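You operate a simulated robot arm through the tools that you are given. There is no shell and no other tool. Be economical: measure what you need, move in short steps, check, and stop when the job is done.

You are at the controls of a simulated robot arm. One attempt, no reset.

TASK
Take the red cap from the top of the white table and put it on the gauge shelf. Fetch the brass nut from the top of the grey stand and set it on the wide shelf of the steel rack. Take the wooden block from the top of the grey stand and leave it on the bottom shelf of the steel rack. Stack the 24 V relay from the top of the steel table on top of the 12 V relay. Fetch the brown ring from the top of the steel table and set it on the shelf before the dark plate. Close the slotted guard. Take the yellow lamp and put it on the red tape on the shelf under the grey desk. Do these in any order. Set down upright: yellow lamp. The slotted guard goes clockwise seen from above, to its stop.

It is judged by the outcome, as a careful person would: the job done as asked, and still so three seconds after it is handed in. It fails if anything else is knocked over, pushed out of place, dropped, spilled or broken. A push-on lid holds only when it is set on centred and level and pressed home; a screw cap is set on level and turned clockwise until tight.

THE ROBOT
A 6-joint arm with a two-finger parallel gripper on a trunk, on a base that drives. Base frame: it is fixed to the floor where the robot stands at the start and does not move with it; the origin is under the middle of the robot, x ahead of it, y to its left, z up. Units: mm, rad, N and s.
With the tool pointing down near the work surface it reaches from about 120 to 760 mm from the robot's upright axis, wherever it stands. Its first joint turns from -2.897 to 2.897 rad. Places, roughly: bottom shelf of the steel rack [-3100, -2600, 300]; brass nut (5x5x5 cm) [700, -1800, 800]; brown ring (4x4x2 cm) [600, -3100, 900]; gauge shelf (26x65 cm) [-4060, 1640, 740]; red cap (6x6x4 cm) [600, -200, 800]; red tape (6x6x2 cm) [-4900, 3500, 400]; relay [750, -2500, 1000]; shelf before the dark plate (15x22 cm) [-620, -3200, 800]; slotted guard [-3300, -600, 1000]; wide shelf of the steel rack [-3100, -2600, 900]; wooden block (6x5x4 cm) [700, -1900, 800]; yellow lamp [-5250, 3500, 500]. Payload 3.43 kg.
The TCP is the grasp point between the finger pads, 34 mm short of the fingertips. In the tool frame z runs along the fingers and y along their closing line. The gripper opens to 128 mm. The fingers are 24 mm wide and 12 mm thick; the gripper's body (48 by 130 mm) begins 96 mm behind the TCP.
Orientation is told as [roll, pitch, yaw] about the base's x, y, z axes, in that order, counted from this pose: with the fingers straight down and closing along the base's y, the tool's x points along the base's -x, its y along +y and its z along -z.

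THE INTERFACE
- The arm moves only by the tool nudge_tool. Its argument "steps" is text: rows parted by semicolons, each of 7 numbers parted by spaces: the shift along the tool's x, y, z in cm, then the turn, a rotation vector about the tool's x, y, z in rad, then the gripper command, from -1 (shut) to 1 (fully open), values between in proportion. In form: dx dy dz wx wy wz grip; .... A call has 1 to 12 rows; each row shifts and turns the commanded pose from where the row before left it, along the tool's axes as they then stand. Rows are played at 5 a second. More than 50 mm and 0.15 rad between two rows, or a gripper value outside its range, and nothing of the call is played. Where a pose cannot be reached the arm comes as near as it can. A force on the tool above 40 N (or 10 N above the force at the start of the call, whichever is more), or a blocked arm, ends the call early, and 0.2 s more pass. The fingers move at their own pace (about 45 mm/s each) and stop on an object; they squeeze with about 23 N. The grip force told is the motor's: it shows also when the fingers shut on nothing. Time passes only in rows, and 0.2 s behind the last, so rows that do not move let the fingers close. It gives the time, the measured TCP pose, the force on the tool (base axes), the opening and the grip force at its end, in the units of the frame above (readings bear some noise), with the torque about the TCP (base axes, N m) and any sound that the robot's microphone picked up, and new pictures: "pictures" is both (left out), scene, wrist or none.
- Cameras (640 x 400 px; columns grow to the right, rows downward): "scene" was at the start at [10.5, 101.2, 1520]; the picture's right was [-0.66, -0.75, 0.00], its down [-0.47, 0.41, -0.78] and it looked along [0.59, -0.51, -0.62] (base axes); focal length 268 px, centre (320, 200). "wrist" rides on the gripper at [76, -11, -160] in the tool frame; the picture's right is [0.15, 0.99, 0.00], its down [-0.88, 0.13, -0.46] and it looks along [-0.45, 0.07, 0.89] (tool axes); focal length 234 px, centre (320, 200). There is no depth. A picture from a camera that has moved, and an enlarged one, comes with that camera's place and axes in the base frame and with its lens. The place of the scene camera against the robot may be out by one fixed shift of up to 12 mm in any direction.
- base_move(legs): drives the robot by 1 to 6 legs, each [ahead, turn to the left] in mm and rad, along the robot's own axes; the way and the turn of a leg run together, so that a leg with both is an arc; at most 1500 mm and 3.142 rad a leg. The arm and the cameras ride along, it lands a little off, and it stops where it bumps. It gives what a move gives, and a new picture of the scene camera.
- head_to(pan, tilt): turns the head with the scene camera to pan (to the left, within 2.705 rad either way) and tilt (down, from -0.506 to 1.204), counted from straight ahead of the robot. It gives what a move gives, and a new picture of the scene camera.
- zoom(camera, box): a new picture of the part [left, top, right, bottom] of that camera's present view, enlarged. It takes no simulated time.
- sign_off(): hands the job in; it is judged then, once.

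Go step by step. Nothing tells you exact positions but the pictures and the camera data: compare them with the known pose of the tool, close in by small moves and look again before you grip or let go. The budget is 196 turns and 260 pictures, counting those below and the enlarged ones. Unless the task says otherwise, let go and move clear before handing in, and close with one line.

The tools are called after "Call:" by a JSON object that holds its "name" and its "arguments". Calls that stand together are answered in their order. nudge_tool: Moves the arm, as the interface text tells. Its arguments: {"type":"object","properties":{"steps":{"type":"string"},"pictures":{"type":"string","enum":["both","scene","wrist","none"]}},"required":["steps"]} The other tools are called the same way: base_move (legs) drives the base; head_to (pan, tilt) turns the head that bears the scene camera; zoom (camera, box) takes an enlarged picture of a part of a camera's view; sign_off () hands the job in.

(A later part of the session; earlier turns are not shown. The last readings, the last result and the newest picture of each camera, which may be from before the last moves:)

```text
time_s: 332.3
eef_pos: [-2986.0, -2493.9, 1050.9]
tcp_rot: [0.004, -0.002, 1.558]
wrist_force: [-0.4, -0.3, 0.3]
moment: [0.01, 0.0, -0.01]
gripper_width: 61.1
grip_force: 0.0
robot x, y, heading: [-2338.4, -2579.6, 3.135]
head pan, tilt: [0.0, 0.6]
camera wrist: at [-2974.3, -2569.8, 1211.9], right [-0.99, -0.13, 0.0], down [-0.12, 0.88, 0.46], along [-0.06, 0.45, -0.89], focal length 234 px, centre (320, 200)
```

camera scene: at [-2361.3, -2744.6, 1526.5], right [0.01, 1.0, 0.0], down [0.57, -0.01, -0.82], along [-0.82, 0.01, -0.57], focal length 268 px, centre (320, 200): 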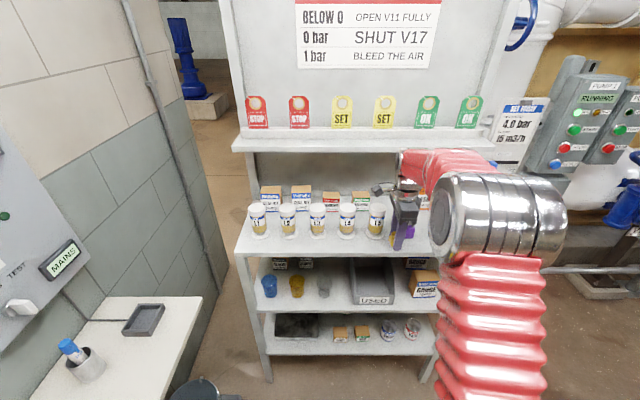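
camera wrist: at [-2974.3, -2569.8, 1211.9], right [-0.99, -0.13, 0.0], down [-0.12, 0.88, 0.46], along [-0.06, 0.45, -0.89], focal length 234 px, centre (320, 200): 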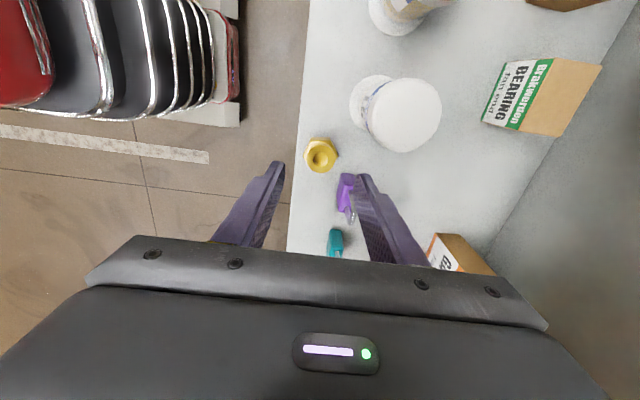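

Nut is in place. I'll retract the arm and study the bottom shelf for where the block can go.

Call:
{"name": "nudge_tool", "arguments": {"steps": "0 -4 -1 0 0 0 -1;0 -4.5 0 0 0 0 -1;0 -4.5 0 0 0 0 -1;0 -4.5 0 0 0 0 -1;0 -4.5 0 0 0 0 -1;0 -4 0 0 0 0 -1", "pictures": "none"}}

Call:
{"name": "base_move", "arguments": {"legs": [[-250, 0]]}}

Call:
{"name": "zoom", "arguments": {"camera": "scene", "box": [240, 230, 440, 330]}}

```text
time_s: 333.7
eef_pos: [-2723.7, -2495.6, 1061.7]
tcp_rot: [0.005, -0.002, 1.556]
wrist_force: [0.0, 0.2, -0.6]
moment: [0.01, -0.03, 0.0]
gripper_width: 0.0
grip_force: 23.1
robot x, y, heading: [-2333.7, -2586.4, 3.132]
head pan, tilt: [0.0, 0.6]
```

```text
time_s: 335.9
eef_pos: [-2473.9, -2497.9, 1061.0]
tcp_rot: [0.006, -0.001, 1.56]
wrist_force: [0.1, 0.1, -0.5]
moment: [-0.02, -0.01, 0.0]
gripper_width: 0.1
grip_force: 23.0
robot x, y, heading: [-2083.9, -2590.7, 3.136]
head pan, tilt: [0.0, 0.6]
camera scene: at [-2108.8, -2746.9, 1526.5], right [0.01, 1.0, 0.0], down [0.57, 0.0, -0.82], along [-0.82, 0.01, -0.57], focal length 268 px, centre (320, 200)
```

scene: 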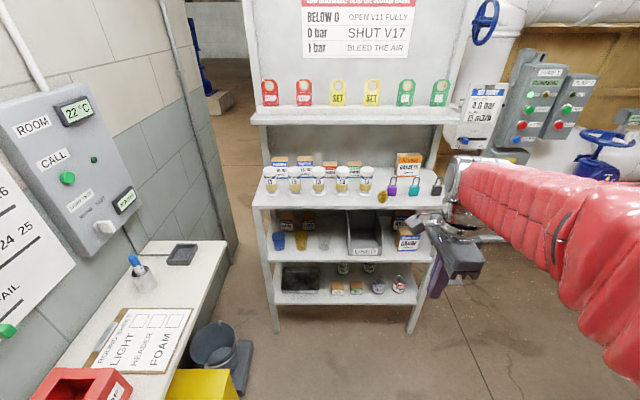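

```text
3.20 times, centred on (340, 280) of scene
camera zoom: at [-2108.8, -2746.9, 1526.5], right [0.01, 1.0, 0.0], down [0.57, 0.0, -0.82], along [-0.82, 0.01, -0.57], focal length 859 px, centre (256, -56)
```

zoom: 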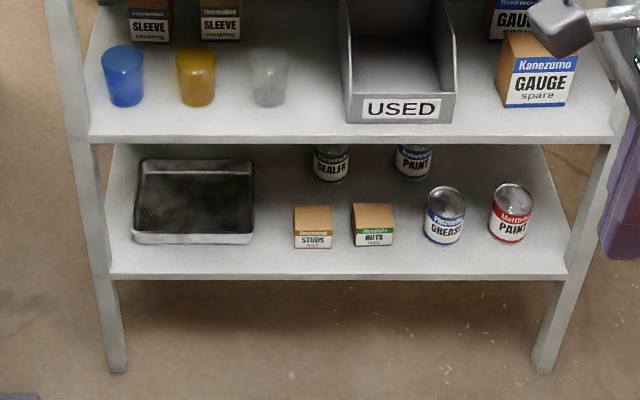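

There's a 68 mm gap between the black tray and the first box on the bottom shelf, plus a 44 mm front strip; the block can go there, gripped by its near end with a 30° tilt. First I'll go back for it.

Call:
{"name": "base_move", "arguments": {"legs": [[0, -1.4], [0, -1.416], [1100, 0], [1080, 0], [0, -0.32]]}}

Call:
{"name": "nudge_tool", "arguments": {"steps": "0 0 0 0 0 -0.143 -1;0 0 0 0 0 -0.143 -1;0 0 0 0 0 -0.143 -1;0 0 0 0 0 -0.143 -1;0 0 0 0 0 -0.143 -1;0 0 0 0 0 -0.143 -1;0 0 0 0 0 -0.143 -1;0 0 0 0 0 -0.143 -1;0 0 0 0 0 -0.143 -1;0 0 0 0 0 -0.143 1;0 0 0 0 0 -0.14 1;0 0 0 0 0 0 1", "pictures": "scene"}}

```text
time_s: 344.6
eef_pos: [-1748.8, -2371.0, 1063.3]
tcp_rot: [0.002, -0.002, -0.791]
wrist_force: [0.0, -0.2, -0.1]
moment: [-0.02, 0.0, -0.02]
gripper_width: 0.0
grip_force: 22.7
robot x, y, heading: [-2124.9, -2546.2, 0.758]
head pan, tilt: [0.0, 0.6]
stopped in leg 2: the robot was blocked; the commanded pose is now the measured one
camera scene: at [-2208.5, -2418.0, 1526.5], right [0.69, -0.72, 0.0], down [-0.41, -0.39, -0.82], along [0.6, 0.57, -0.57], focal length 268 px, centre (320, 200)
```

scene: 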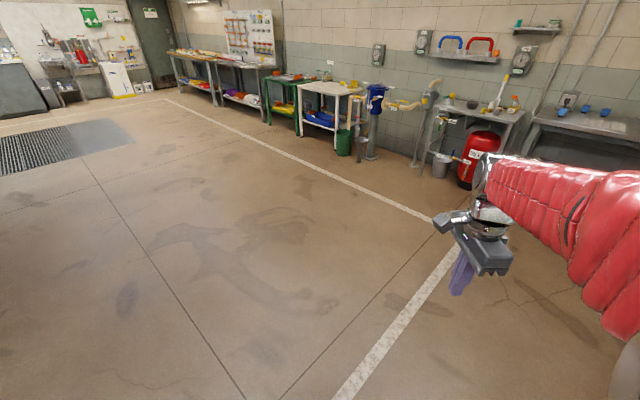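

```text
time_s: 347.2
eef_pos: [-1748.9, -2371.3, 1064.2]
tcp_rot: [-0.001, -0.005, 0.778]
wrist_force: [0.2, -0.1, -0.4]
moment: [-0.02, 0.01, 0.03]
gripper_width: 68.6
grip_force: 0.0
robot x, y, heading: [-2126.7, -2548.4, 0.761]
head pan, tilt: [0.0, 0.6]
camera scene: at [-2208.5, -2417.9, 1526.5], right [0.69, -0.72, 0.0], down [-0.41, -0.39, -0.82], along [0.6, 0.57, -0.57], focal length 268 px, centre (320, 200)
```

scene: 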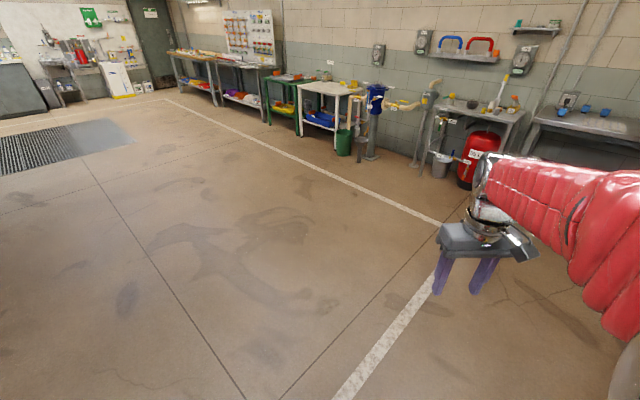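

Call:
{"name": "base_move", "arguments": {"legs": [[0, -0.465], [1100, 0], [1120, 0], [0, -0.3]]}}

```text
time_s: 364.5
eef_pos: [375.0, -2069.2, 1063.7]
tcp_rot: [-0.002, -0.003, -0.003]
wrist_force: [-0.8, 0.3, -0.8]
moment: [0.01, 0.03, -0.05]
gripper_width: 127.8
grip_force: 0.1
robot x, y, heading: [-19.0, -1919.6, -0.013]
head pan, tilt: [0.0, 0.6]
camera scene: at [19.2, -1768.7, 1526.5], right [-0.02, -1.0, 0.0], down [-0.56, 0.01, -0.82], along [0.82, -0.01, -0.57], focal length 268 px, centre (320, 200)
```

scene: 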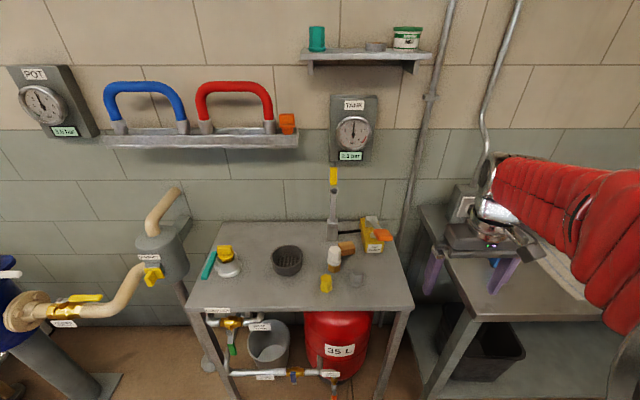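

Back at the stand; block estimated at (728, -1873), z≈821. I'll drive in, line up in y, and tilt 30°.

Call:
{"name": "base_move", "arguments": {"legs": [[100, 0]]}}

Call:
{"name": "nudge_tool", "arguments": {"steps": "0 4 0 0 0 0 0.3;0 4 0 0 0 0 0.3;0 4 0 0 0 0 0.3;0 4 0 0 0 0 0.3;0 3.6 0 0 0 0 0.3;-3 0 2 0 -0.11 0 0.3;-3 0 2 0 -0.11 0 0.3;-3 0 2 0 -0.11 0 0.3;0 0 2 0 -0.11 0 0.3;0 0 2 0 -0.11 0 0.3;0 0 0 0 0 0 0.3", "pictures": "both"}}

```text
time_s: 365.8
eef_pos: [475.5, -2072.6, 1065.3]
tcp_rot: [-0.002, -0.001, -0.008]
wrist_force: [-0.8, 0.3, 0.0]
moment: [0.03, -0.04, -0.02]
gripper_width: 128.0
grip_force: 0.1
robot x, y, heading: [84.9, -1925.3, -0.014]
head pan, tilt: [0.0, 0.6]
camera scene: at [121.0, -1770.4, 1526.5], right [-0.02, -1.0, 0.0], down [-0.57, 0.01, -0.82], along [0.82, -0.01, -0.57], focal length 268 px, centre (320, 200)
```

scene: 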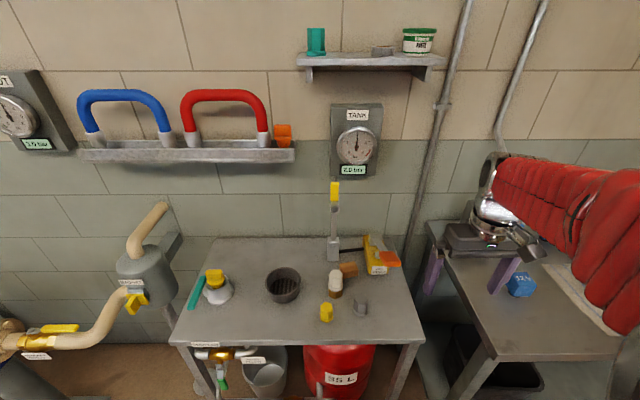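

```text
time_s: 368.2
eef_pos: [589.4, -1877.4, 977.4]
tcp_rot: [-0.001, -0.555, -0.005]
wrist_force: [0.2, 0.4, -1.0]
moment: [0.03, 0.0, 0.0]
gripper_width: 83.5
grip_force: 0.1
robot x, y, heading: [83.0, -1923.3, -0.016]
head pan, tilt: [0.0, 0.6]
camera scene: at [121.0, -1770.4, 1526.5], right [-0.02, -1.0, 0.0], down [-0.56, 0.01, -0.82], along [0.82, -0.01, -0.57], focal length 268 px, centre (320, 200)
camera wrist: at [441.8, -1888.3, 1075.0], right [-0.12, 0.99, -0.08], down [0.51, 0.13, 0.85], along [0.85, 0.06, -0.52], focal length 234 px, centre (320, 200)
```

scene: 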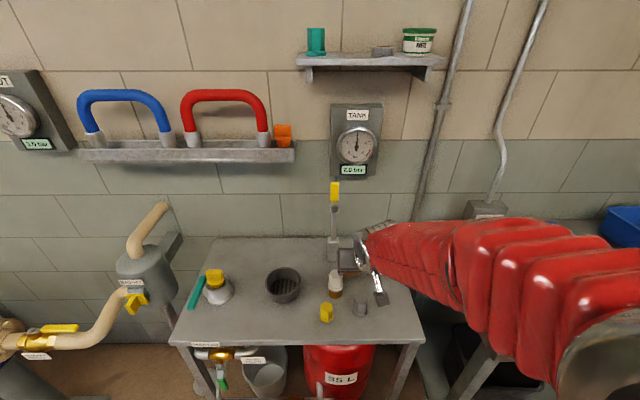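
wrist: 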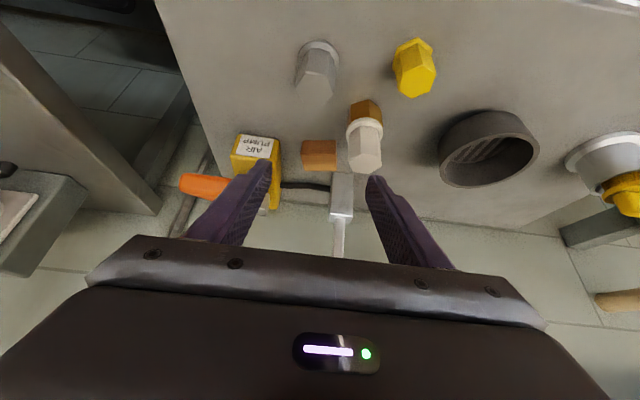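

The block sits at front edge x≈713, y≈-1877. I'll come in along the tool axis, passing above the foam plug.

Call:
{"name": "nudge_tool", "arguments": {"steps": "-1.6 0 3.2 0 0 0 0.2;-1.6 0 3.2 0 0 0 0.2;0 0 3 0 0 0 0.2;0 0 3 0 0 0 0.2;0 0 0 0 0 0 0.2", "pictures": "wrist"}}

```text
time_s: 369.1
eef_pos: [672.0, -1876.3, 922.4]
tcp_rot: [0.005, -0.577, -0.012]
wrist_force: [0.8, 0.1, 2.5]
moment: [0.05, -0.01, -0.02]
gripper_width: 76.8
grip_force: 0.1
robot x, y, heading: [85.1, -1922.8, -0.016]
head pan, tilt: [0.0, 0.6]
stopped in row 4: the force on the tool passed its limit at 43 N (the readings are from after the stop); the commanded pose is now the measured one
camera wrist: at [522.0, -1887.4, 1015.4], right [-0.11, 0.99, -0.07], down [0.49, 0.12, 0.86], along [0.86, 0.06, -0.5], focal length 234 px, centre (320, 200)
```

wrist: 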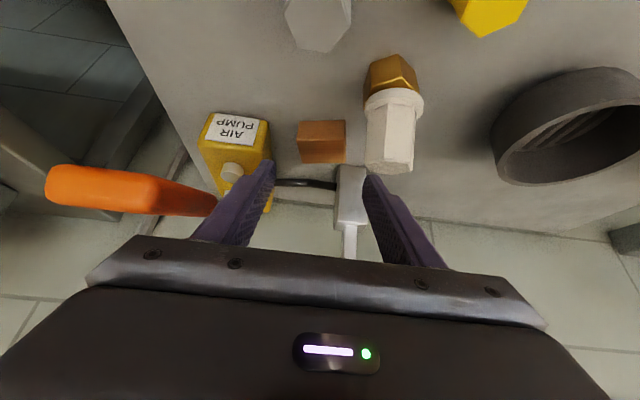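

Something touched early. I'll look at the scene before going on.

Call:
{"name": "nudge_tool", "arguments": {"steps": "0 0 -1 0 0 0 0.2;0 0 -1 0 0 0 0.2", "pictures": "scene"}}

Call:
{"name": "zoom", "arguments": {"camera": "scene", "box": [290, 170, 450, 330]}}

```text
time_s: 369.7
eef_pos: [660.9, -1874.5, 937.7]
tcp_rot: [0.005, -0.578, -0.01]
wrist_force: [-0.7, -0.7, 0.2]
moment: [-0.02, 0.0, 0.0]
gripper_width: 76.8
grip_force: 0.1
robot x, y, heading: [83.8, -1922.2, -0.015]
head pan, tilt: [0.0, 0.6]
camera scene: at [121.1, -1770.4, 1526.5], right [-0.02, -1.0, 0.0], down [-0.57, 0.01, -0.82], along [0.82, -0.01, -0.57], focal length 268 px, centre (320, 200)
```

scene: 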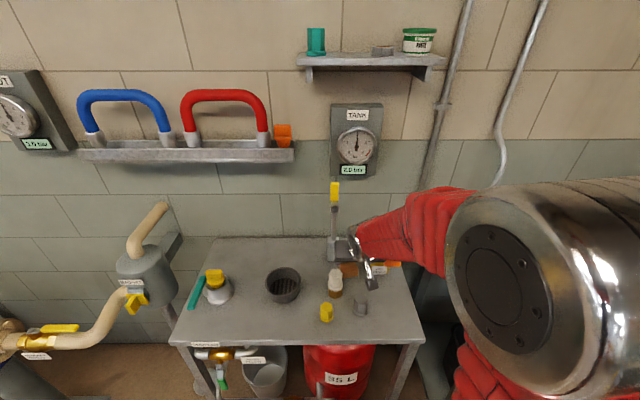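

```text
2.50 times, centred on (370, 250) of scene
camera zoom: at [121.1, -1770.4, 1526.5], right [-0.02, -1.0, 0.0], down [-0.57, 0.01, -0.82], along [0.82, -0.01, -0.57], focal length 671 px, centre (195, 75)
```

zoom: 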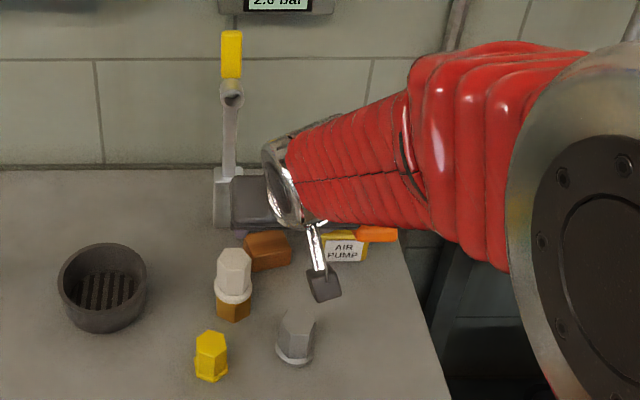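

The finger was brushing the foam plug's top. I'll switch: pick the block with a vertical tool, fingers closing along x (50 mm side), gripping its upper part only, and place it later with the tool horizontal. First rise, untilt and move over it.

Call:
{"name": "nudge_tool", "arguments": {"steps": "0 0 -4 0 0 0 1;0 0 -4 0 0.115 0 1;0 0 -3 0 0.115 0 1;0 0 0 0 0.115 0 1;0 0 0 0 0.115 0 1;0 0 0 0 0.118 0 1;-4 0 0 0 0 0 1;-4 0 0 0 0 0 1;0 0 0 0 0 0 1", "pictures": "none"}}

Call:
{"name": "nudge_tool", "arguments": {"steps": "0 0 0 0 0 -0.145 1;0 0 0 0 0 -0.145 1;0 0 0 0 0 -0.145 1;0 0 0 0 0 -0.145 1;0 0 0 0 0 -0.145 1;0 0 0 0 0 -0.145 1;0 0 0 0 0 -0.145 1;0 0 0 0 0 -0.145 1;0 0 0 0 0 -0.145 1;0 0 0 0 0 -0.145 1;0 0 0 0 0 -0.145 1;0 0 0 0 0 -0.145 1", "pictures": "both"}}

```text
time_s: 371.7
eef_pos: [684.4, -1876.5, 1031.4]
tcp_rot: [0.005, 0.002, -0.006]
wrist_force: [0.6, 0.4, -0.5]
moment: [0.0, -0.01, 0.02]
gripper_width: 127.7
grip_force: 0.1
robot x, y, heading: [84.4, -1920.2, -0.018]
head pan, tilt: [0.0, 0.6]
```

```text
time_s: 374.3
eef_pos: [684.3, -1877.4, 1033.7]
tcp_rot: [0.0, -0.005, 1.735]
wrist_force: [-0.5, 0.1, 0.1]
moment: [0.03, -0.02, 0.02]
gripper_width: 128.2
grip_force: 0.0
robot x, y, heading: [83.5, -1923.1, -0.019]
head pan, tilt: [0.0, 0.6]
camera scene: at [121.2, -1770.4, 1526.5], right [-0.02, -1.0, 0.0], down [-0.57, 0.01, -0.82], along [0.82, -0.01, -0.57], focal length 268 px, centre (320, 200)
camera wrist: at [708.5, -1951.6, 1193.0], right [-0.95, -0.31, 0.0], down [-0.27, 0.85, 0.46], along [-0.14, 0.44, -0.89], focal length 234 px, centre (320, 200)
```

scene: 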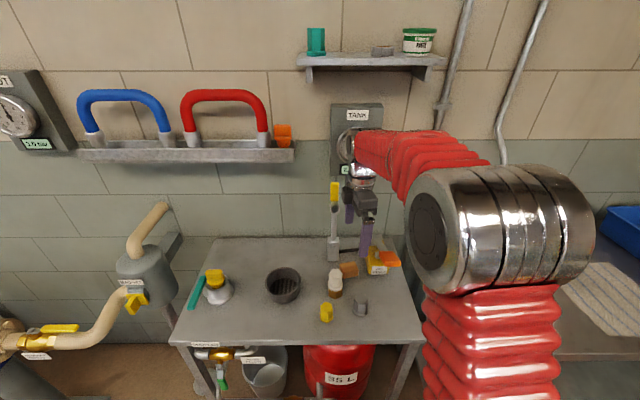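
wrist: 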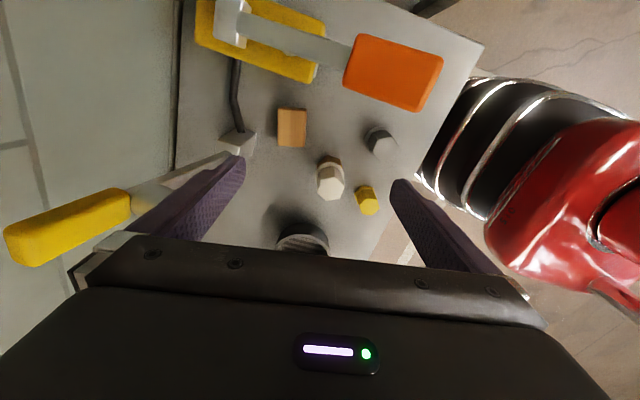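

Block is aligned with the gripper at about (728, -1879). I'll move over it and go down partway.

Call:
{"name": "nudge_tool", "arguments": {"steps": "0.45 -2.15 0 0 0 0 0.5;0.45 -2.15 0 0 0 0 0.5;0 0 4 0 0 0 0.3;0 0 4 0 0 0 0.3;0 0 4 0 0 0 0.3;0 0 0 0 0 0 0.3", "pictures": "both"}}

```text
time_s: 375.7
eef_pos: [727.6, -1877.8, 912.9]
tcp_rot: [0.0, -0.006, 1.733]
wrist_force: [0.1, 0.0, -0.1]
moment: [-0.01, 0.0, 0.02]
gripper_width: 83.4
grip_force: 0.2
robot x, y, heading: [84.8, -1922.7, -0.017]
head pan, tilt: [0.0, 0.6]
camera scene: at [121.3, -1770.4, 1526.5], right [-0.02, -1.0, 0.0], down [-0.57, 0.01, -0.82], along [0.82, -0.01, -0.57], focal length 268 px, centre (320, 200)
camera wrist: at [751.4, -1952.3, 1073.6], right [-0.95, -0.3, 0.0], down [-0.27, 0.85, 0.46], along [-0.14, 0.44, -0.89], focal length 234 px, centre (320, 200)
```

scene: 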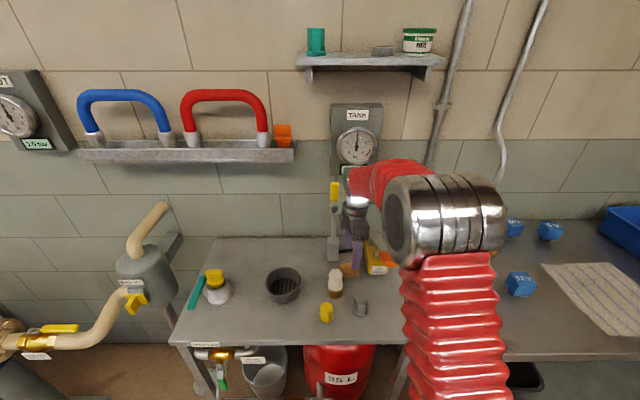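
wrist: 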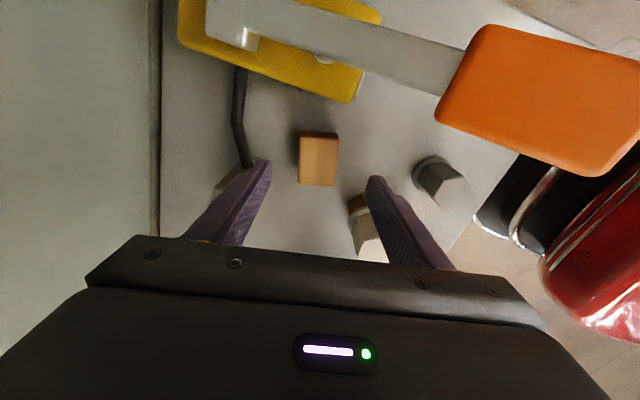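

Aligned; the gripped side is ~40 mm. Lower to grip the upper part of the block and close.

Call:
{"name": "nudge_tool", "arguments": {"steps": "0 0 3 0 0 0 0.3;0 0 2.3 0 0 0 0.3;0 0 0 0 0 0 -0.2;0 0 0 0 0 0 -1;0 0 0 0 0 0 -1;0 0 0 0 0 0 -1;0 0 0 0 0 0 -1;0 0 0 0 0 0 -1", "pictures": "wrist"}}

```text
time_s: 377.5
eef_pos: [728.3, -1877.5, 860.1]
tcp_rot: [-0.001, -0.005, 1.735]
wrist_force: [-0.7, -1.3, 0.6]
moment: [0.03, 0.0, 0.01]
gripper_width: 41.3
grip_force: 23.0
robot x, y, heading: [88.9, -1922.2, -0.016]
head pan, tilt: [0.0, 0.6]
camera wrist: at [752.5, -1951.9, 1020.7], right [-0.95, -0.3, 0.0], down [-0.27, 0.85, 0.46], along [-0.14, 0.44, -0.89], focal length 234 px, centre (320, 200)
```

wrist: 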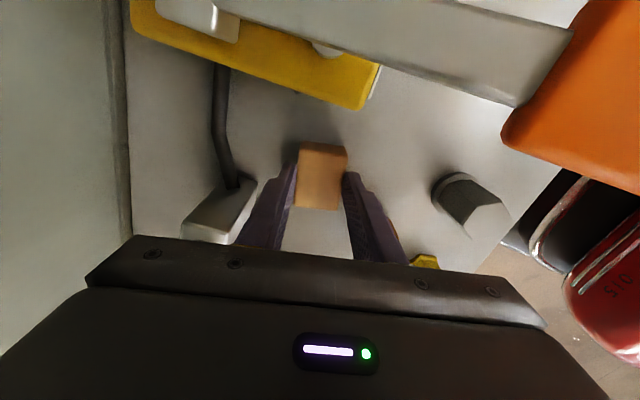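

Block gripped. Lift, retract, and turn the wrist back.

Call:
{"name": "nudge_tool", "arguments": {"steps": "0 0 -4 0 0 0 -1;0 0 -4 0 0 0 -1;0 0 -4 0 0 0 -1;0 0 -4 0 0 0 -1;0 0 -4 0 0 0 -1;0 4.5 0 0 0 0 -1;0 4.5 0 0 0 0 -1;0 4.5 0 0 0 0 -1;0 4.5 0 0 0 0 -1;0 4.5 0 0 0 0 -1;0 2 0 0 0 0 -1", "pictures": "wrist"}}

Call:
{"name": "nudge_tool", "arguments": {"steps": "0 0 0 0 0 0.145 -1;0 0 0 0 0 0.145 -1;0 0 0 0 0 0.145 -1;0 0 0 0 0 0.145 -1;0 0 0 0 0 0.145 -1;0 0 0 0 0 0.145 -1;0 0 0 0 0 0.145 -1;0 0 0 0 0 0.145 -1;0 0 0 0 0 0.145 -1;0 0 0 0 0 0.145 -1;0 0 0 0 0 0.145 -1;0 0 0 0 0 0.145 -1", "pictures": "none"}}

Call:
{"name": "base_move", "arguments": {"legs": [[-220, 0], [0, -1.4], [0, -1.42]]}}

```text
time_s: 379.9
eef_pos: [485.4, -1915.6, 1057.1]
tcp_rot: [0.0, -0.004, 1.734]
wrist_force: [0.1, 0.3, -0.4]
moment: [-0.01, 0.05, -0.01]
gripper_width: 41.2
grip_force: 22.7
robot x, y, heading: [83.3, -1923.2, -0.018]
head pan, tilt: [0.0, 0.6]
camera wrist: at [509.9, -1989.8, 1218.1], right [-0.95, -0.3, 0.0], down [-0.27, 0.85, 0.46], along [-0.14, 0.44, -0.89], focal length 234 px, centre (320, 200)
```

wrist: 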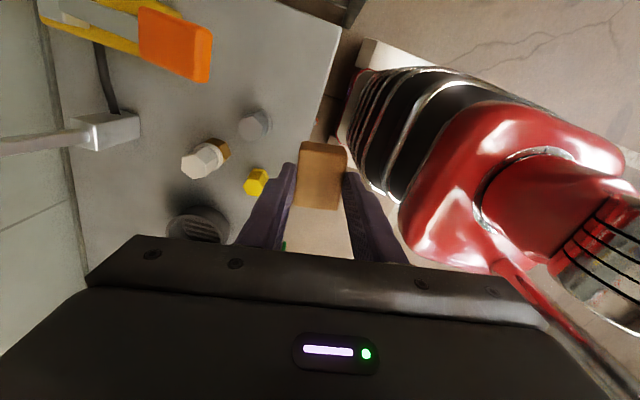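

```text
time_s: 382.5
eef_pos: [487.4, -1919.3, 1059.9]
tcp_rot: [0.005, 0.0, -0.011]
wrist_force: [-0.4, 0.9, -1.3]
moment: [0.0, 0.0, 0.01]
gripper_width: 41.4
grip_force: 23.1
robot x, y, heading: [81.7, -1923.8, -0.019]
head pan, tilt: [0.0, 0.6]
```

```text
time_s: 391.7
eef_pos: [-255.6, -2301.3, 1060.0]
tcp_rot: [0.006, 0.003, -1.882]
wrist_force: [-0.3, -0.2, -1.0]
moment: [0.0, -0.04, 0.02]
gripper_width: 41.0
grip_force: 22.7
robot x, y, heading: [-94.1, -1926.8, -1.885]
head pan, tilt: [0.0, 0.6]
stopped in leg 3: the robot was blocked; the commanded pose is now the measured one
camera scene: at [51.8, -2007.2, 1526.5], right [-0.95, 0.31, 0.0], down [0.17, 0.54, -0.82], along [-0.25, -0.79, -0.57], focal length 268 px, centre (320, 200)
```

scene: 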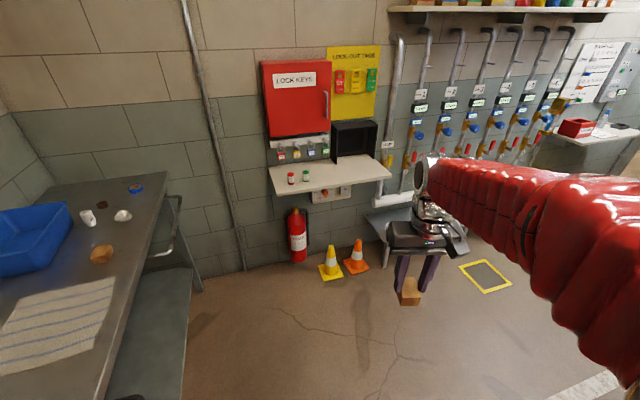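

Same spurious stop; I'll continue turning and drive to a standoff before the rack.

Call:
{"name": "base_move", "arguments": {"legs": [[0, -0.93], [1100, 0], [960, 0], [0, -0.33]]}}

```text
time_s: 409.9
eef_pos: [-2432.0, -2614.4, 1061.3]
tcp_rot: [0.006, 0.002, -3.095]
wrist_force: [-0.3, -0.7, -0.3]
moment: [0.0, 0.02, -0.01]
gripper_width: 41.1
grip_force: 23.0
robot x, y, heading: [-2026.8, -2644.9, -3.093]
head pan, tilt: [0.0, 0.6]
camera scene: at [-2041.7, -2806.8, 1526.5], right [-0.05, 1.0, 0.0], down [0.56, 0.03, -0.82], along [-0.82, -0.04, -0.57], focal length 268 px, centre (320, 200)
```

scene: 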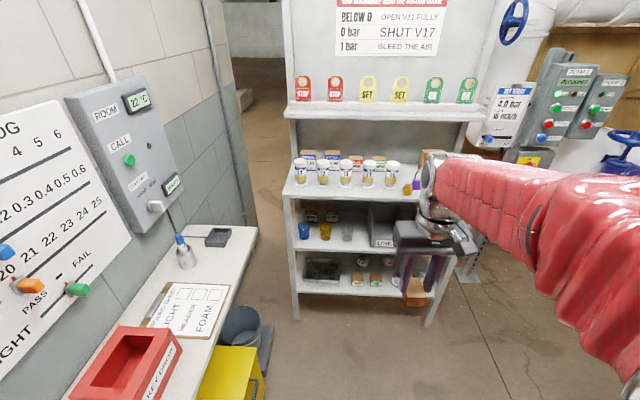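

Now I'll extend, lower and start tilting the tool forward in free space.

Call:
{"name": "nudge_tool", "arguments": {"steps": "-3 0 4 0 0 0 -1;-3 0 4 0 0 0 -1;-3 0 4 0 0 0 -1;-2 0 4 0 0 0 -1;0 0 4 0 0 0 -1;0 0 4 0 -0.13 0 -1;0 0 4 0 -0.13 0 -1;1 0 3 0 -0.13 0 -1;2 0 2 0 -0.13 0 -1;3 0 0 0 -0.13 0 -1;3 0 0 0 -0.13 0 -1;0 0 0 0 0 0 -1", "pictures": "scene"}}

```text
time_s: 412.7
eef_pos: [-2484.8, -2673.5, 737.7]
tcp_rot: [0.09, -0.508, -2.847]
wrist_force: [-0.4, -0.4, 0.1]
moment: [0.03, -0.02, 0.01]
gripper_width: 41.2
grip_force: 23.2
out of reach, approached as far as the arm can: row 8, 9, 10
robot x, y, heading: [-2025.7, -2644.2, -3.093]
head pan, tilt: [0.0, 0.6]
stopped in row 12: the arm was blocked; the commanded pose is now the measured one
camera scene: at [-2041.9, -2806.9, 1526.5], right [-0.05, 1.0, 0.0], down [0.56, 0.03, -0.82], along [-0.82, -0.04, -0.57], focal length 268 px, centre (320, 200)
```

scene: 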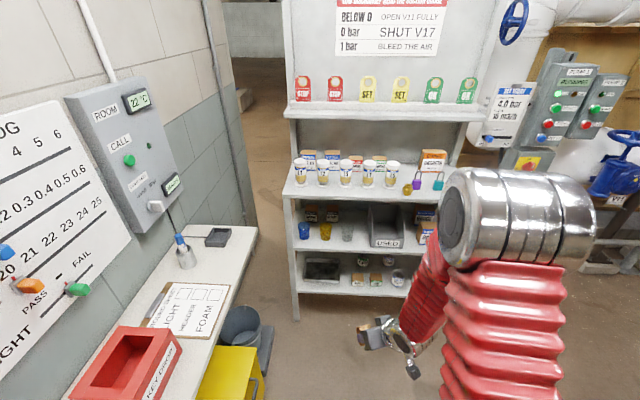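

Too close in for that tilt. I'll extend further forward, then resume tilting and straighten roll/yaw.

Call:
{"name": "nudge_tool", "arguments": {"steps": "-3.5 0 1.95 0 0 0 -1;-3.5 0 1.95 0 0 0 -1;-3.5 0 1.95 0 0 0 -1;-3.5 0 1.95 0 0 0 -1;-3.5 0 1.95 0 0 0 -1;0 0 0 0.08 0 0.12 -1;0 0 0 0 0 0.1 -1;0 0 0 0 -0.13 0 -1;0 0 0 0 -0.13 0 -1;0 0 0 0 0 0 -1", "pictures": "none"}}

```text
time_s: 414.9
eef_pos: [-2670.7, -2746.5, 738.5]
tcp_rot: [0.174, -0.655, -3.13]
wrist_force: [-0.1, 0.6, 0.5]
moment: [-0.01, 0.01, 0.0]
gripper_width: 40.8
grip_force: 23.2
out of reach, approached as far as the arm can: row 8
robot x, y, heading: [-2025.9, -2645.1, -3.094]
head pan, tilt: [0.0, 0.6]
```

Call:
{"name": "nudge_tool", "arguments": {"steps": "2.4 0 3.2 0 0 0 -1;2.4 0 3.2 0 0 0 -1;2.4 0 3.2 0 0 0 -1;2.4 0 3.2 0 0 0 -1;2.4 0 3.2 0 0 0 -1;0 0 0 0.085 0 0 -1;0 0 0 0.085 0 0 -1;0 0 0 0 -0.12 0 -1;0 0 0 0 -0.12 0 -1;0 0 0 0 -0.12 0 -1;0 0 0 0 0 0 -1", "pictures": "scene"}}

```text
time_s: 417.3
eef_pos: [-2702.9, -2690.0, 546.3]
tcp_rot: [0.311, -0.992, 3.031]
wrist_force: [0.7, -0.3, 0.0]
moment: [0.02, -0.02, -0.03]
gripper_width: 41.0
grip_force: 23.3
out of reach, approached as far as the arm can: row 3, 4, 5, 6, 7, 8, 9, 10
robot x, y, heading: [-2029.0, -2647.8, -3.09]
head pan, tilt: [0.0, 0.6]
camera scene: at [-2042.1, -2806.9, 1526.5], right [-0.05, 1.0, 0.0], down [0.56, 0.03, -0.82], along [-0.82, -0.04, -0.57], focal length 268 px, centre (320, 200)
```

scene: 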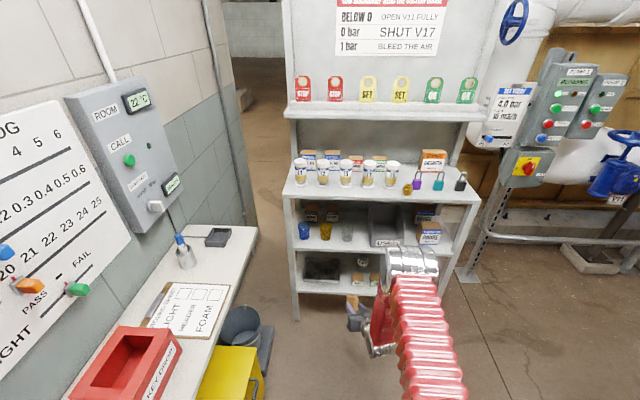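

Near a wrist singularity. I'll try straightening the roll from here.

Call:
{"name": "nudge_tool", "arguments": {"steps": "0 0 0 0.1 0 0 -1;0 0 0 0.1 0 0 -1;0 0 0 0.1 0 0 -1;0 0 0 0 0 0 -1", "pictures": "none"}}

```text
time_s: 418.3
eef_pos: [-2703.3, -2690.1, 547.4]
tcp_rot: [0.309, -0.993, 3.03]
wrist_force: [-0.2, -0.6, 0.9]
moment: [0.01, -0.04, 0.03]
gripper_width: 41.0
grip_force: 23.2
out of reach, approached as far as the arm can: row 1, 2, 3
robot x, y, heading: [-2025.7, -2642.5, -3.094]
head pan, tilt: [0.0, 0.6]
```

Call:
{"name": "nudge_tool", "arguments": {"steps": "0 0 0 0 0.1 0 -1;0 0 0 0 0.1 0 -1;0 0 0 0.1 0 0 -1;0 0 0 0.1 0 0 -1;0 0 0 0.1 0 0 -1;0 0 0 0 0 0 -1", "pictures": "none"}}

```text
time_s: 419.7
eef_pos: [-2703.4, -2690.1, 547.2]
tcp_rot: [0.194, -0.8, 3.12]
wrist_force: [-0.5, 0.3, -0.3]
moment: [0.0, -0.01, -0.03]
gripper_width: 41.0
grip_force: 23.3
out of reach, approached as far as the arm can: row 3, 4, 5
robot x, y, heading: [-2024.7, -2651.4, -3.098]
head pan, tilt: [0.0, 0.6]
```

Call:
{"name": "nudge_tool", "arguments": {"steps": "0 -4 0 0 0 0 -1;0 -4 0 0 0 0 -1;0 -4 0 0 0 0 -1;0 -4 0 0 0 0 -1;0 0 0 0.1 0 0 -1;0 0 0 0.1 0 0 -1;0 0 0 0 0 0 -1", "pictures": "scene"}}

```text
time_s: 421.3
eef_pos: [-2721.8, -2534.2, 523.4]
tcp_rot: [0.047, -0.8, 3.119]
wrist_force: [0.8, -0.5, -0.2]
moment: [0.03, -0.02, 0.01]
gripper_width: 41.1
grip_force: 23.0
out of reach, approached as far as the arm can: row 6
robot x, y, heading: [-2029.0, -2641.6, -3.101]
head pan, tilt: [0.0, 0.6]
camera scene: at [-2042.1, -2806.8, 1526.5], right [-0.05, 1.0, 0.0], down [0.56, 0.03, -0.82], along [-0.82, -0.04, -0.57], focal length 268 px, centre (320, 200)
```

scene: 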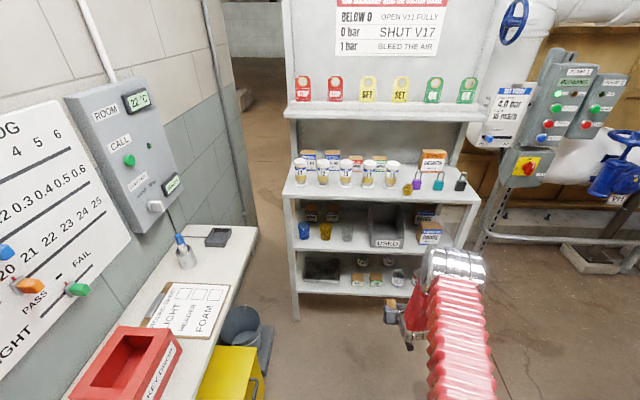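

Placing the hand to the right, in the arm's own plane, fixes the roll. Continue tilting toward horizontal and lower.

Call:
{"name": "nudge_tool", "arguments": {"steps": "0 -2 0 0.05 0 0 -1;0 0 0 0 -0.13 0 -1;0 0 0 0 -0.13 0 -1;0 0 0 0 -0.13 0 -1;0 0 0 0 -0.13 0 -1;0 0 0 0 -0.13 0 -1;0 0 0 0 -0.12 0 -1;0 0 0 0 0 0 -1", "pictures": "none"}}

```text
time_s: 423.1
eef_pos: [-2785.5, -2489.0, 522.9]
tcp_rot: [1.434, -1.496, 1.686]
wrist_force: [0.0, 0.1, -0.2]
moment: [-0.03, -0.03, 0.01]
gripper_width: 41.5
grip_force: 23.2
out of reach, approached as far as the arm can: row 1, 2, 3, 4, 5, 6, 7
robot x, y, heading: [-2024.4, -2643.0, -3.093]
head pan, tilt: [0.0, 0.6]
```

Call:
{"name": "nudge_tool", "arguments": {"steps": "0 0 0 0 0 0 -1", "pictures": "both"}}

```text
time_s: 423.5
eef_pos: [-2783.8, -2489.8, 523.7]
tcp_rot: [1.415, -1.499, 1.701]
wrist_force: [-0.2, 0.7, -0.5]
moment: [-0.03, -0.02, 0.0]
gripper_width: 41.1
grip_force: 22.9
robot x, y, heading: [-2027.7, -2642.1, -3.094]
head pan, tilt: [0.0, 0.6]
camera scene: at [-2042.1, -2806.8, 1526.5], right [-0.05, 1.0, 0.0], down [0.56, 0.03, -0.82], along [-0.82, -0.04, -0.57], focal length 268 px, centre (320, 200)
camera wrist: at [-2622.6, -2487.8, 449.6], right [-0.02, -1.0, -0.07], down [0.44, -0.08, 0.89], along [-0.9, -0.01, 0.44], focal length 234 px, centre (320, 200)
```

scene: 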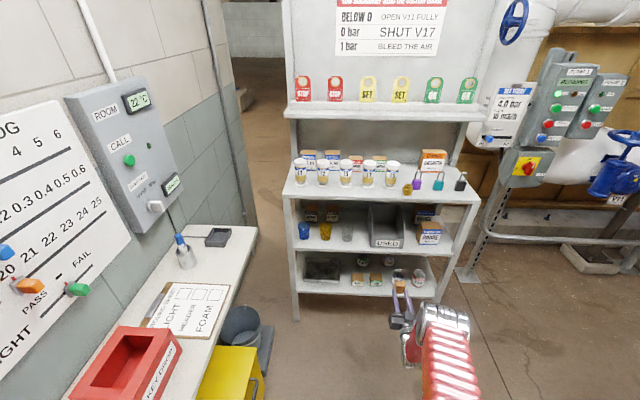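
wrist: 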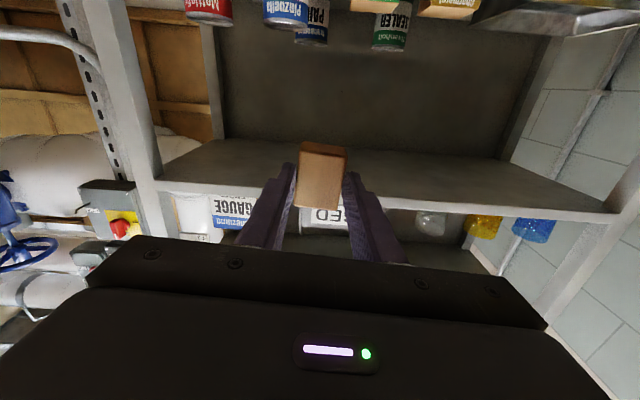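

The tool is now horizontal. I'll straighten the small roll and test lowering to shelf height here, in front of the rack.

Call:
{"name": "nudge_tool", "arguments": {"steps": "0 0 0 0 0 -0.07 -1;4 0 0 0 0 0 -1;4 0 0 0 0 0 -1;4 0 0 0 0 0 -1;4 0 0 0 0 0 -1;0 0 0 0 0 0 -1", "pictures": "both"}}

```text
time_s: 424.9
eef_pos: [-2760.9, -2503.3, 417.4]
tcp_rot: [1.367, -1.498, 1.755]
wrist_force: [0.1, 0.1, 0.7]
moment: [-0.02, -0.04, -0.01]
gripper_width: 41.0
grip_force: 23.2
out of reach, approached as far as the arm can: row 1, 4, 5
robot x, y, heading: [-2025.7, -2642.6, -3.092]
head pan, tilt: [0.0, 0.6]
camera scene: at [-2042.1, -2806.8, 1526.5], right [-0.05, 1.0, 0.0], down [0.56, 0.03, -0.82], along [-0.82, -0.04, -0.57], focal length 268 px, centre (320, 200)
camera wrist: at [-2598.6, -2500.4, 344.8], right [-0.02, -1.0, -0.07], down [0.44, -0.07, 0.89], along [-0.9, -0.02, 0.44], focal length 234 px, centre (320, 200)
```

scene: 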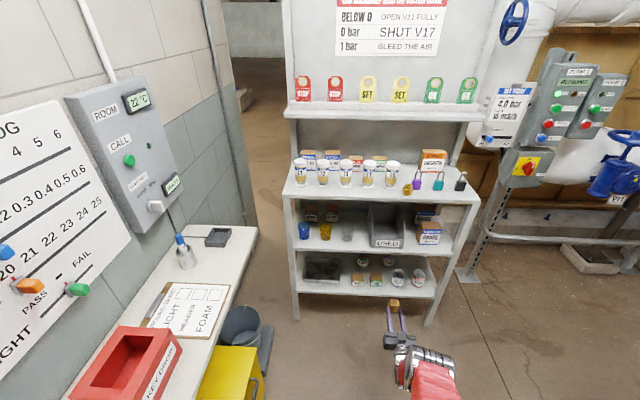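
wrist: 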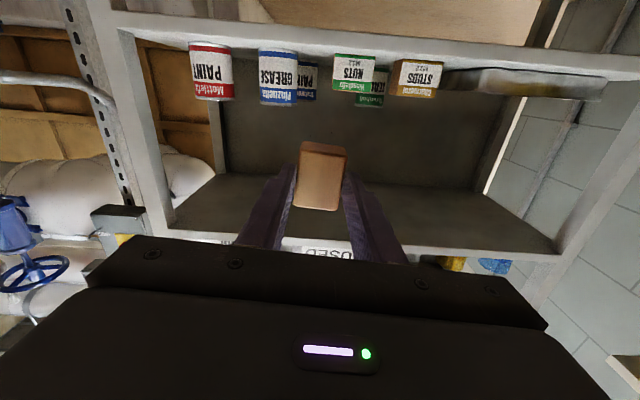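

Near the reach limit when extended. I'll draw back and go lower.

Call:
{"name": "nudge_tool", "arguments": {"steps": "0 0 -4 0 0 0 -1;0 0 -4 0 0 0 -1;0 0 -4 0 0 0 -1;3 0 0 0 0 0 -1;3 0 0 0 0 0 -1;2 0 0 0 0 0 -1;0 0 0 0 0 0 -1", "pictures": "none"}}

```text
time_s: 426.5
eef_pos: [-2683.7, -2479.1, 398.1]
tcp_rot: [1.422, -1.481, 1.701]
wrist_force: [0.0, -0.8, 0.0]
moment: [-0.04, -0.03, -0.01]
gripper_width: 41.0
grip_force: 23.3
out of reach, approached as far as the arm can: row 1, 2, 3, 4, 5, 6
robot x, y, heading: [-2022.5, -2644.2, -3.093]
head pan, tilt: [0.0, 0.6]
```

Horizontal won't reach z≈336. I'll test whether a 45° tilt can reach that height.

Call:
{"name": "nudge_tool", "arguments": {"steps": "0 0 0 0 0.13 0 -1;0 0 0 0 0.13 0 -1;0 0 0 0 0.13 0 -1;0 0 0 0 0.13 0 -1;0 0 0 0 0.13 0 -1;0 0 0 0 0.13 0 -1;1.4 0 1.4 0 0 0 -1;1.4 0 1.4 0 0 0 -1;1.4 0 1.4 0 0 0 -1;0 0 0 0 0 0 -1", "pictures": "none"}}

```text
time_s: 428.7
eef_pos: [-2698.0, -2472.5, 327.8]
tcp_rot: [0.102, -0.777, 3.045]
wrist_force: [-0.1, -0.1, 0.0]
moment: [0.04, -0.01, 0.01]
gripper_width: 41.0
grip_force: 22.9
out of reach, approached as far as the arm can: row 1, 2
robot x, y, heading: [-2024.6, -2641.9, -3.094]
head pan, tilt: [0.0, 0.6]
```

45° reaches. A simpler way: use only ~23° tilt, which clears the shelf above, land the block on its near edge and let it settle flat. I'll raise a bit, set that tilt, and square up.

Call:
{"name": "nudge_tool", "arguments": {"steps": "-2.1 0 -2.1 0 0 0 -1;-2.1 0 -2.1 0 0 0 -1;-2.1 0 -2.1 0 0 0 -1;0 0 0 0 0.126 0 -1;0 0 0 0 0.126 0 -1;0 0 0 0 0.126 0 -1;0 0 0 0.05 0 0 -1;0 0 0 0.05 0 0 -1;0 0 0 0 0 0 -1", "pictures": "both"}}

```text
time_s: 430.7
eef_pos: [-2698.0, -2467.4, 417.4]
tcp_rot: [-0.023, -0.4, 3.087]
wrist_force: [0.0, -0.3, -0.4]
moment: [-0.05, -0.03, 0.01]
gripper_width: 41.3
grip_force: 22.9
robot x, y, heading: [-2023.6, -2642.0, -3.092]
head pan, tilt: [0.0, 0.6]
camera scene: at [-2042.2, -2806.8, 1526.5], right [-0.05, 1.0, 0.0], down [0.56, 0.03, -0.82], along [-0.82, -0.04, -0.57], focal length 268 px, centre (320, 200)
camera wrist: at [-2565.3, -2467.2, 537.3], right [0.07, -0.99, -0.08], down [-0.64, -0.11, 0.76], along [-0.76, -0.01, -0.65], focal length 234 px, centre (320, 200)
```

scene: 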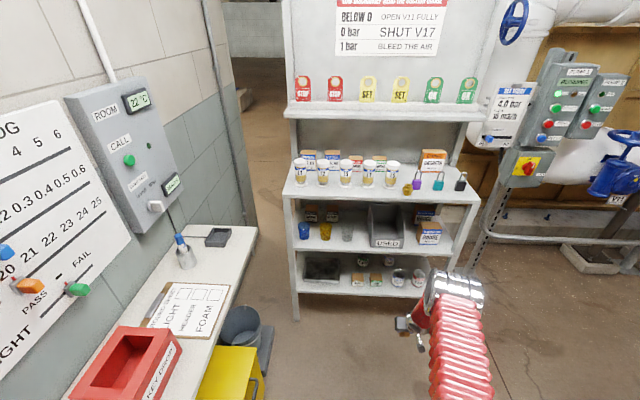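
wrist: 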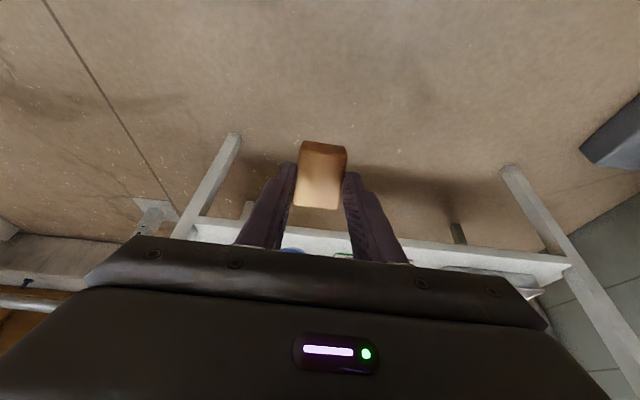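

Good orientation with no limits. I'll reposition the base left with heading turned slightly so the block lines up with the gap.

Call:
{"name": "base_move", "arguments": {"legs": [[0, 0.57], [173, 0], [0, -0.37]]}}

Call:
{"name": "nudge_tool", "arguments": {"steps": "0 0 0 0 0 0 -1", "pictures": "wrist"}}

```text
time_s: 432.4
eef_pos: [-2720.5, -2657.9, 417.7]
tcp_rot: [-0.02, -0.398, -2.918]
wrist_force: [-0.3, 0.0, -0.5]
moment: [0.0, 0.03, -0.01]
gripper_width: 41.0
grip_force: 22.8
robot x, y, heading: [-2030.2, -2629.4, -2.823]
head pan, tilt: [0.0, 0.6]
stopped in leg 1: the robot was blocked; the commanded pose is now the measured one
camera scene: at [-2002.2, -2792.9, 1526.5], right [-0.31, 0.95, 0.0], down [0.54, 0.18, -0.82], along [-0.78, -0.26, -0.57], focal length 268 px, centre (320, 200)
```

scene: 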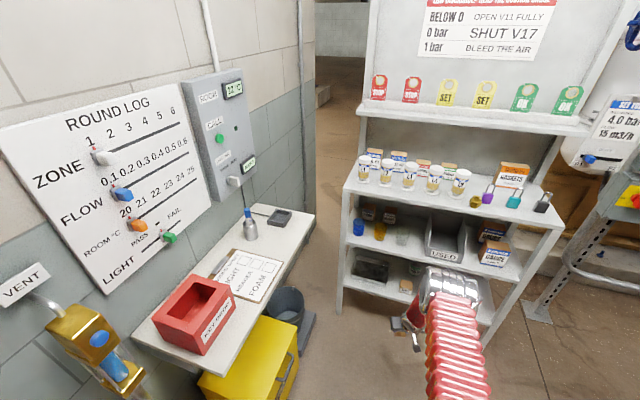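

```text
time_s: 432.8
eef_pos: [-2719.5, -2657.0, 418.9]
tcp_rot: [-0.021, -0.397, -2.917]
wrist_force: [-0.8, 0.0, 0.3]
moment: [0.01, -0.01, -0.01]
gripper_width: 41.0
grip_force: 22.8
robot x, y, heading: [-2026.0, -2630.4, -2.823]
head pan, tilt: [0.0, 0.6]
camera wrist: at [-2593.0, -2620.6, 537.8], right [0.34, -0.94, -0.08], down [-0.59, -0.28, 0.76], along [-0.73, -0.22, -0.65], focal length 234 px, centre (320, 200)
```

wrist: 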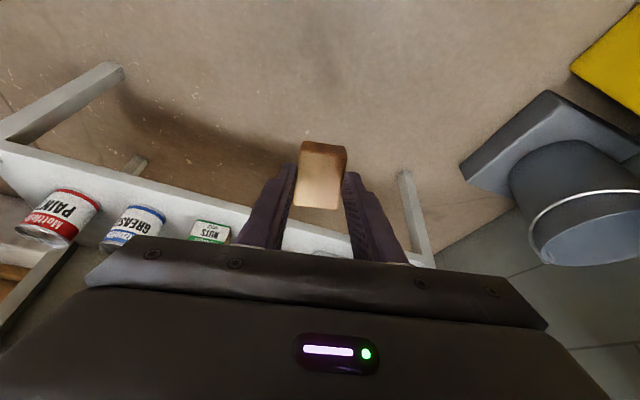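

Heading is close enough. I'll drive forward 170 mm toward the gap and look.

Call:
{"name": "base_move", "arguments": {"legs": [[170, 0]]}}

Call:
{"name": "nudge_tool", "arguments": {"steps": "0 0 0 0 0 0 -1", "pictures": "wrist"}}

Call:
{"name": "zoom", "arguments": {"camera": "scene", "box": [330, 190, 530, 370]}}

```text
time_s: 434.5
eef_pos: [-2882.2, -2710.9, 417.9]
tcp_rot: [-0.02, -0.398, -2.918]
wrist_force: [0.6, 0.1, -1.4]
moment: [-0.02, -0.01, 0.01]
gripper_width: 41.2
grip_force: 23.1
robot x, y, heading: [-2193.0, -2684.2, -2.818]
head pan, tilt: [0.0, 0.6]
camera scene: at [-2163.5, -2846.4, 1526.5], right [-0.32, 0.95, 0.0], down [0.54, 0.18, -0.82], along [-0.78, -0.26, -0.57], focal length 268 px, centre (320, 200)
```

scene: 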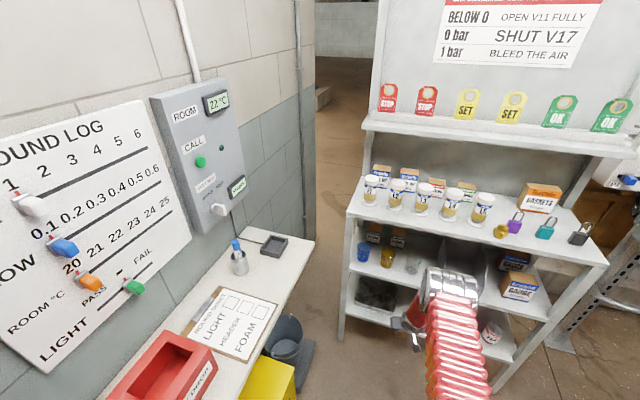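

```text
time_s: 434.9
eef_pos: [-2881.6, -2711.1, 418.3]
tcp_rot: [-0.02, -0.398, -2.915]
wrist_force: [-1.4, -0.4, -0.5]
moment: [0.0, -0.01, -0.01]
gripper_width: 40.9
grip_force: 23.3
robot x, y, heading: [-2192.6, -2682.6, -2.823]
head pan, tilt: [0.0, 0.6]
camera wrist: at [-2754.3, -2674.6, 538.2], right [0.34, -0.94, -0.08], down [-0.59, -0.28, 0.76], along [-0.73, -0.22, -0.65], focal length 234 px, centre (320, 200)
```

wrist: 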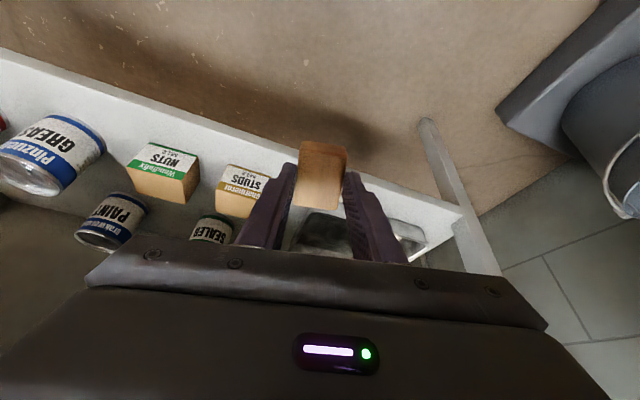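

```text
2.22 times, centred on (430, 280) of scene
camera zoom: at [-2163.5, -2846.4, 1526.5], right [-0.32, 0.95, 0.0], down [0.54, 0.18, -0.82], along [-0.78, -0.26, -0.57], focal length 597 px, centre (76, 22)
```

zoom: 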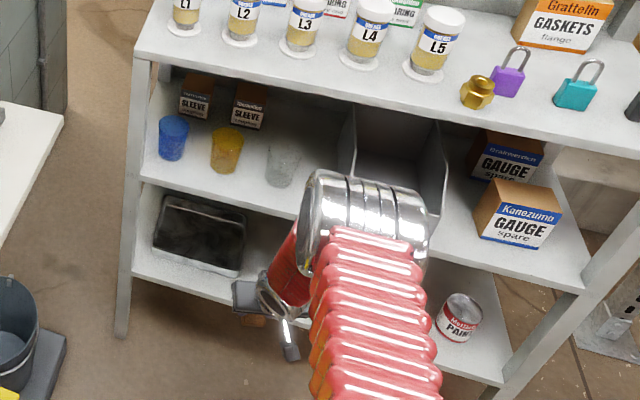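

The STUDS box corner is at (-2992, -2671), shelf front at x≈-2943. I'll move the block over the strip in front of the gap.

Call:
{"name": "nudge_tool", "arguments": {"steps": "0 -1.5 0 0 0 0 -1;0 -1.43 0 0 0 0 -1;-2.2 0 0.9 0 0 0 -1;-2.2 0 0.9 0 0 0 -1;-1.98 0 0.88 0 0 0 -1;0 0 0 0 0 0 -1", "pictures": "wrist"}}

```text
time_s: 436.3
eef_pos: [-2956.2, -2697.3, 420.3]
tcp_rot: [-0.021, -0.398, -2.916]
wrist_force: [0.1, 0.3, -0.6]
moment: [0.01, -0.02, 0.0]
gripper_width: 41.0
grip_force: 23.1
robot x, y, heading: [-2188.7, -2687.9, -2.822]
head pan, tilt: [0.0, 0.6]
camera wrist: at [-2828.8, -2659.8, 539.7], right [0.35, -0.94, -0.08], down [-0.59, -0.28, 0.76], along [-0.73, -0.22, -0.65], focal length 234 px, centre (320, 200)
```

wrist: 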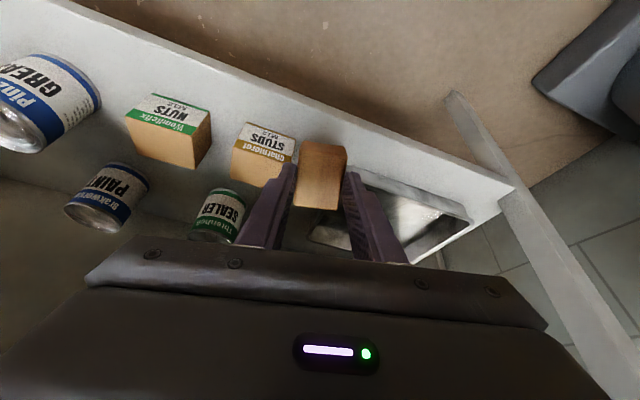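

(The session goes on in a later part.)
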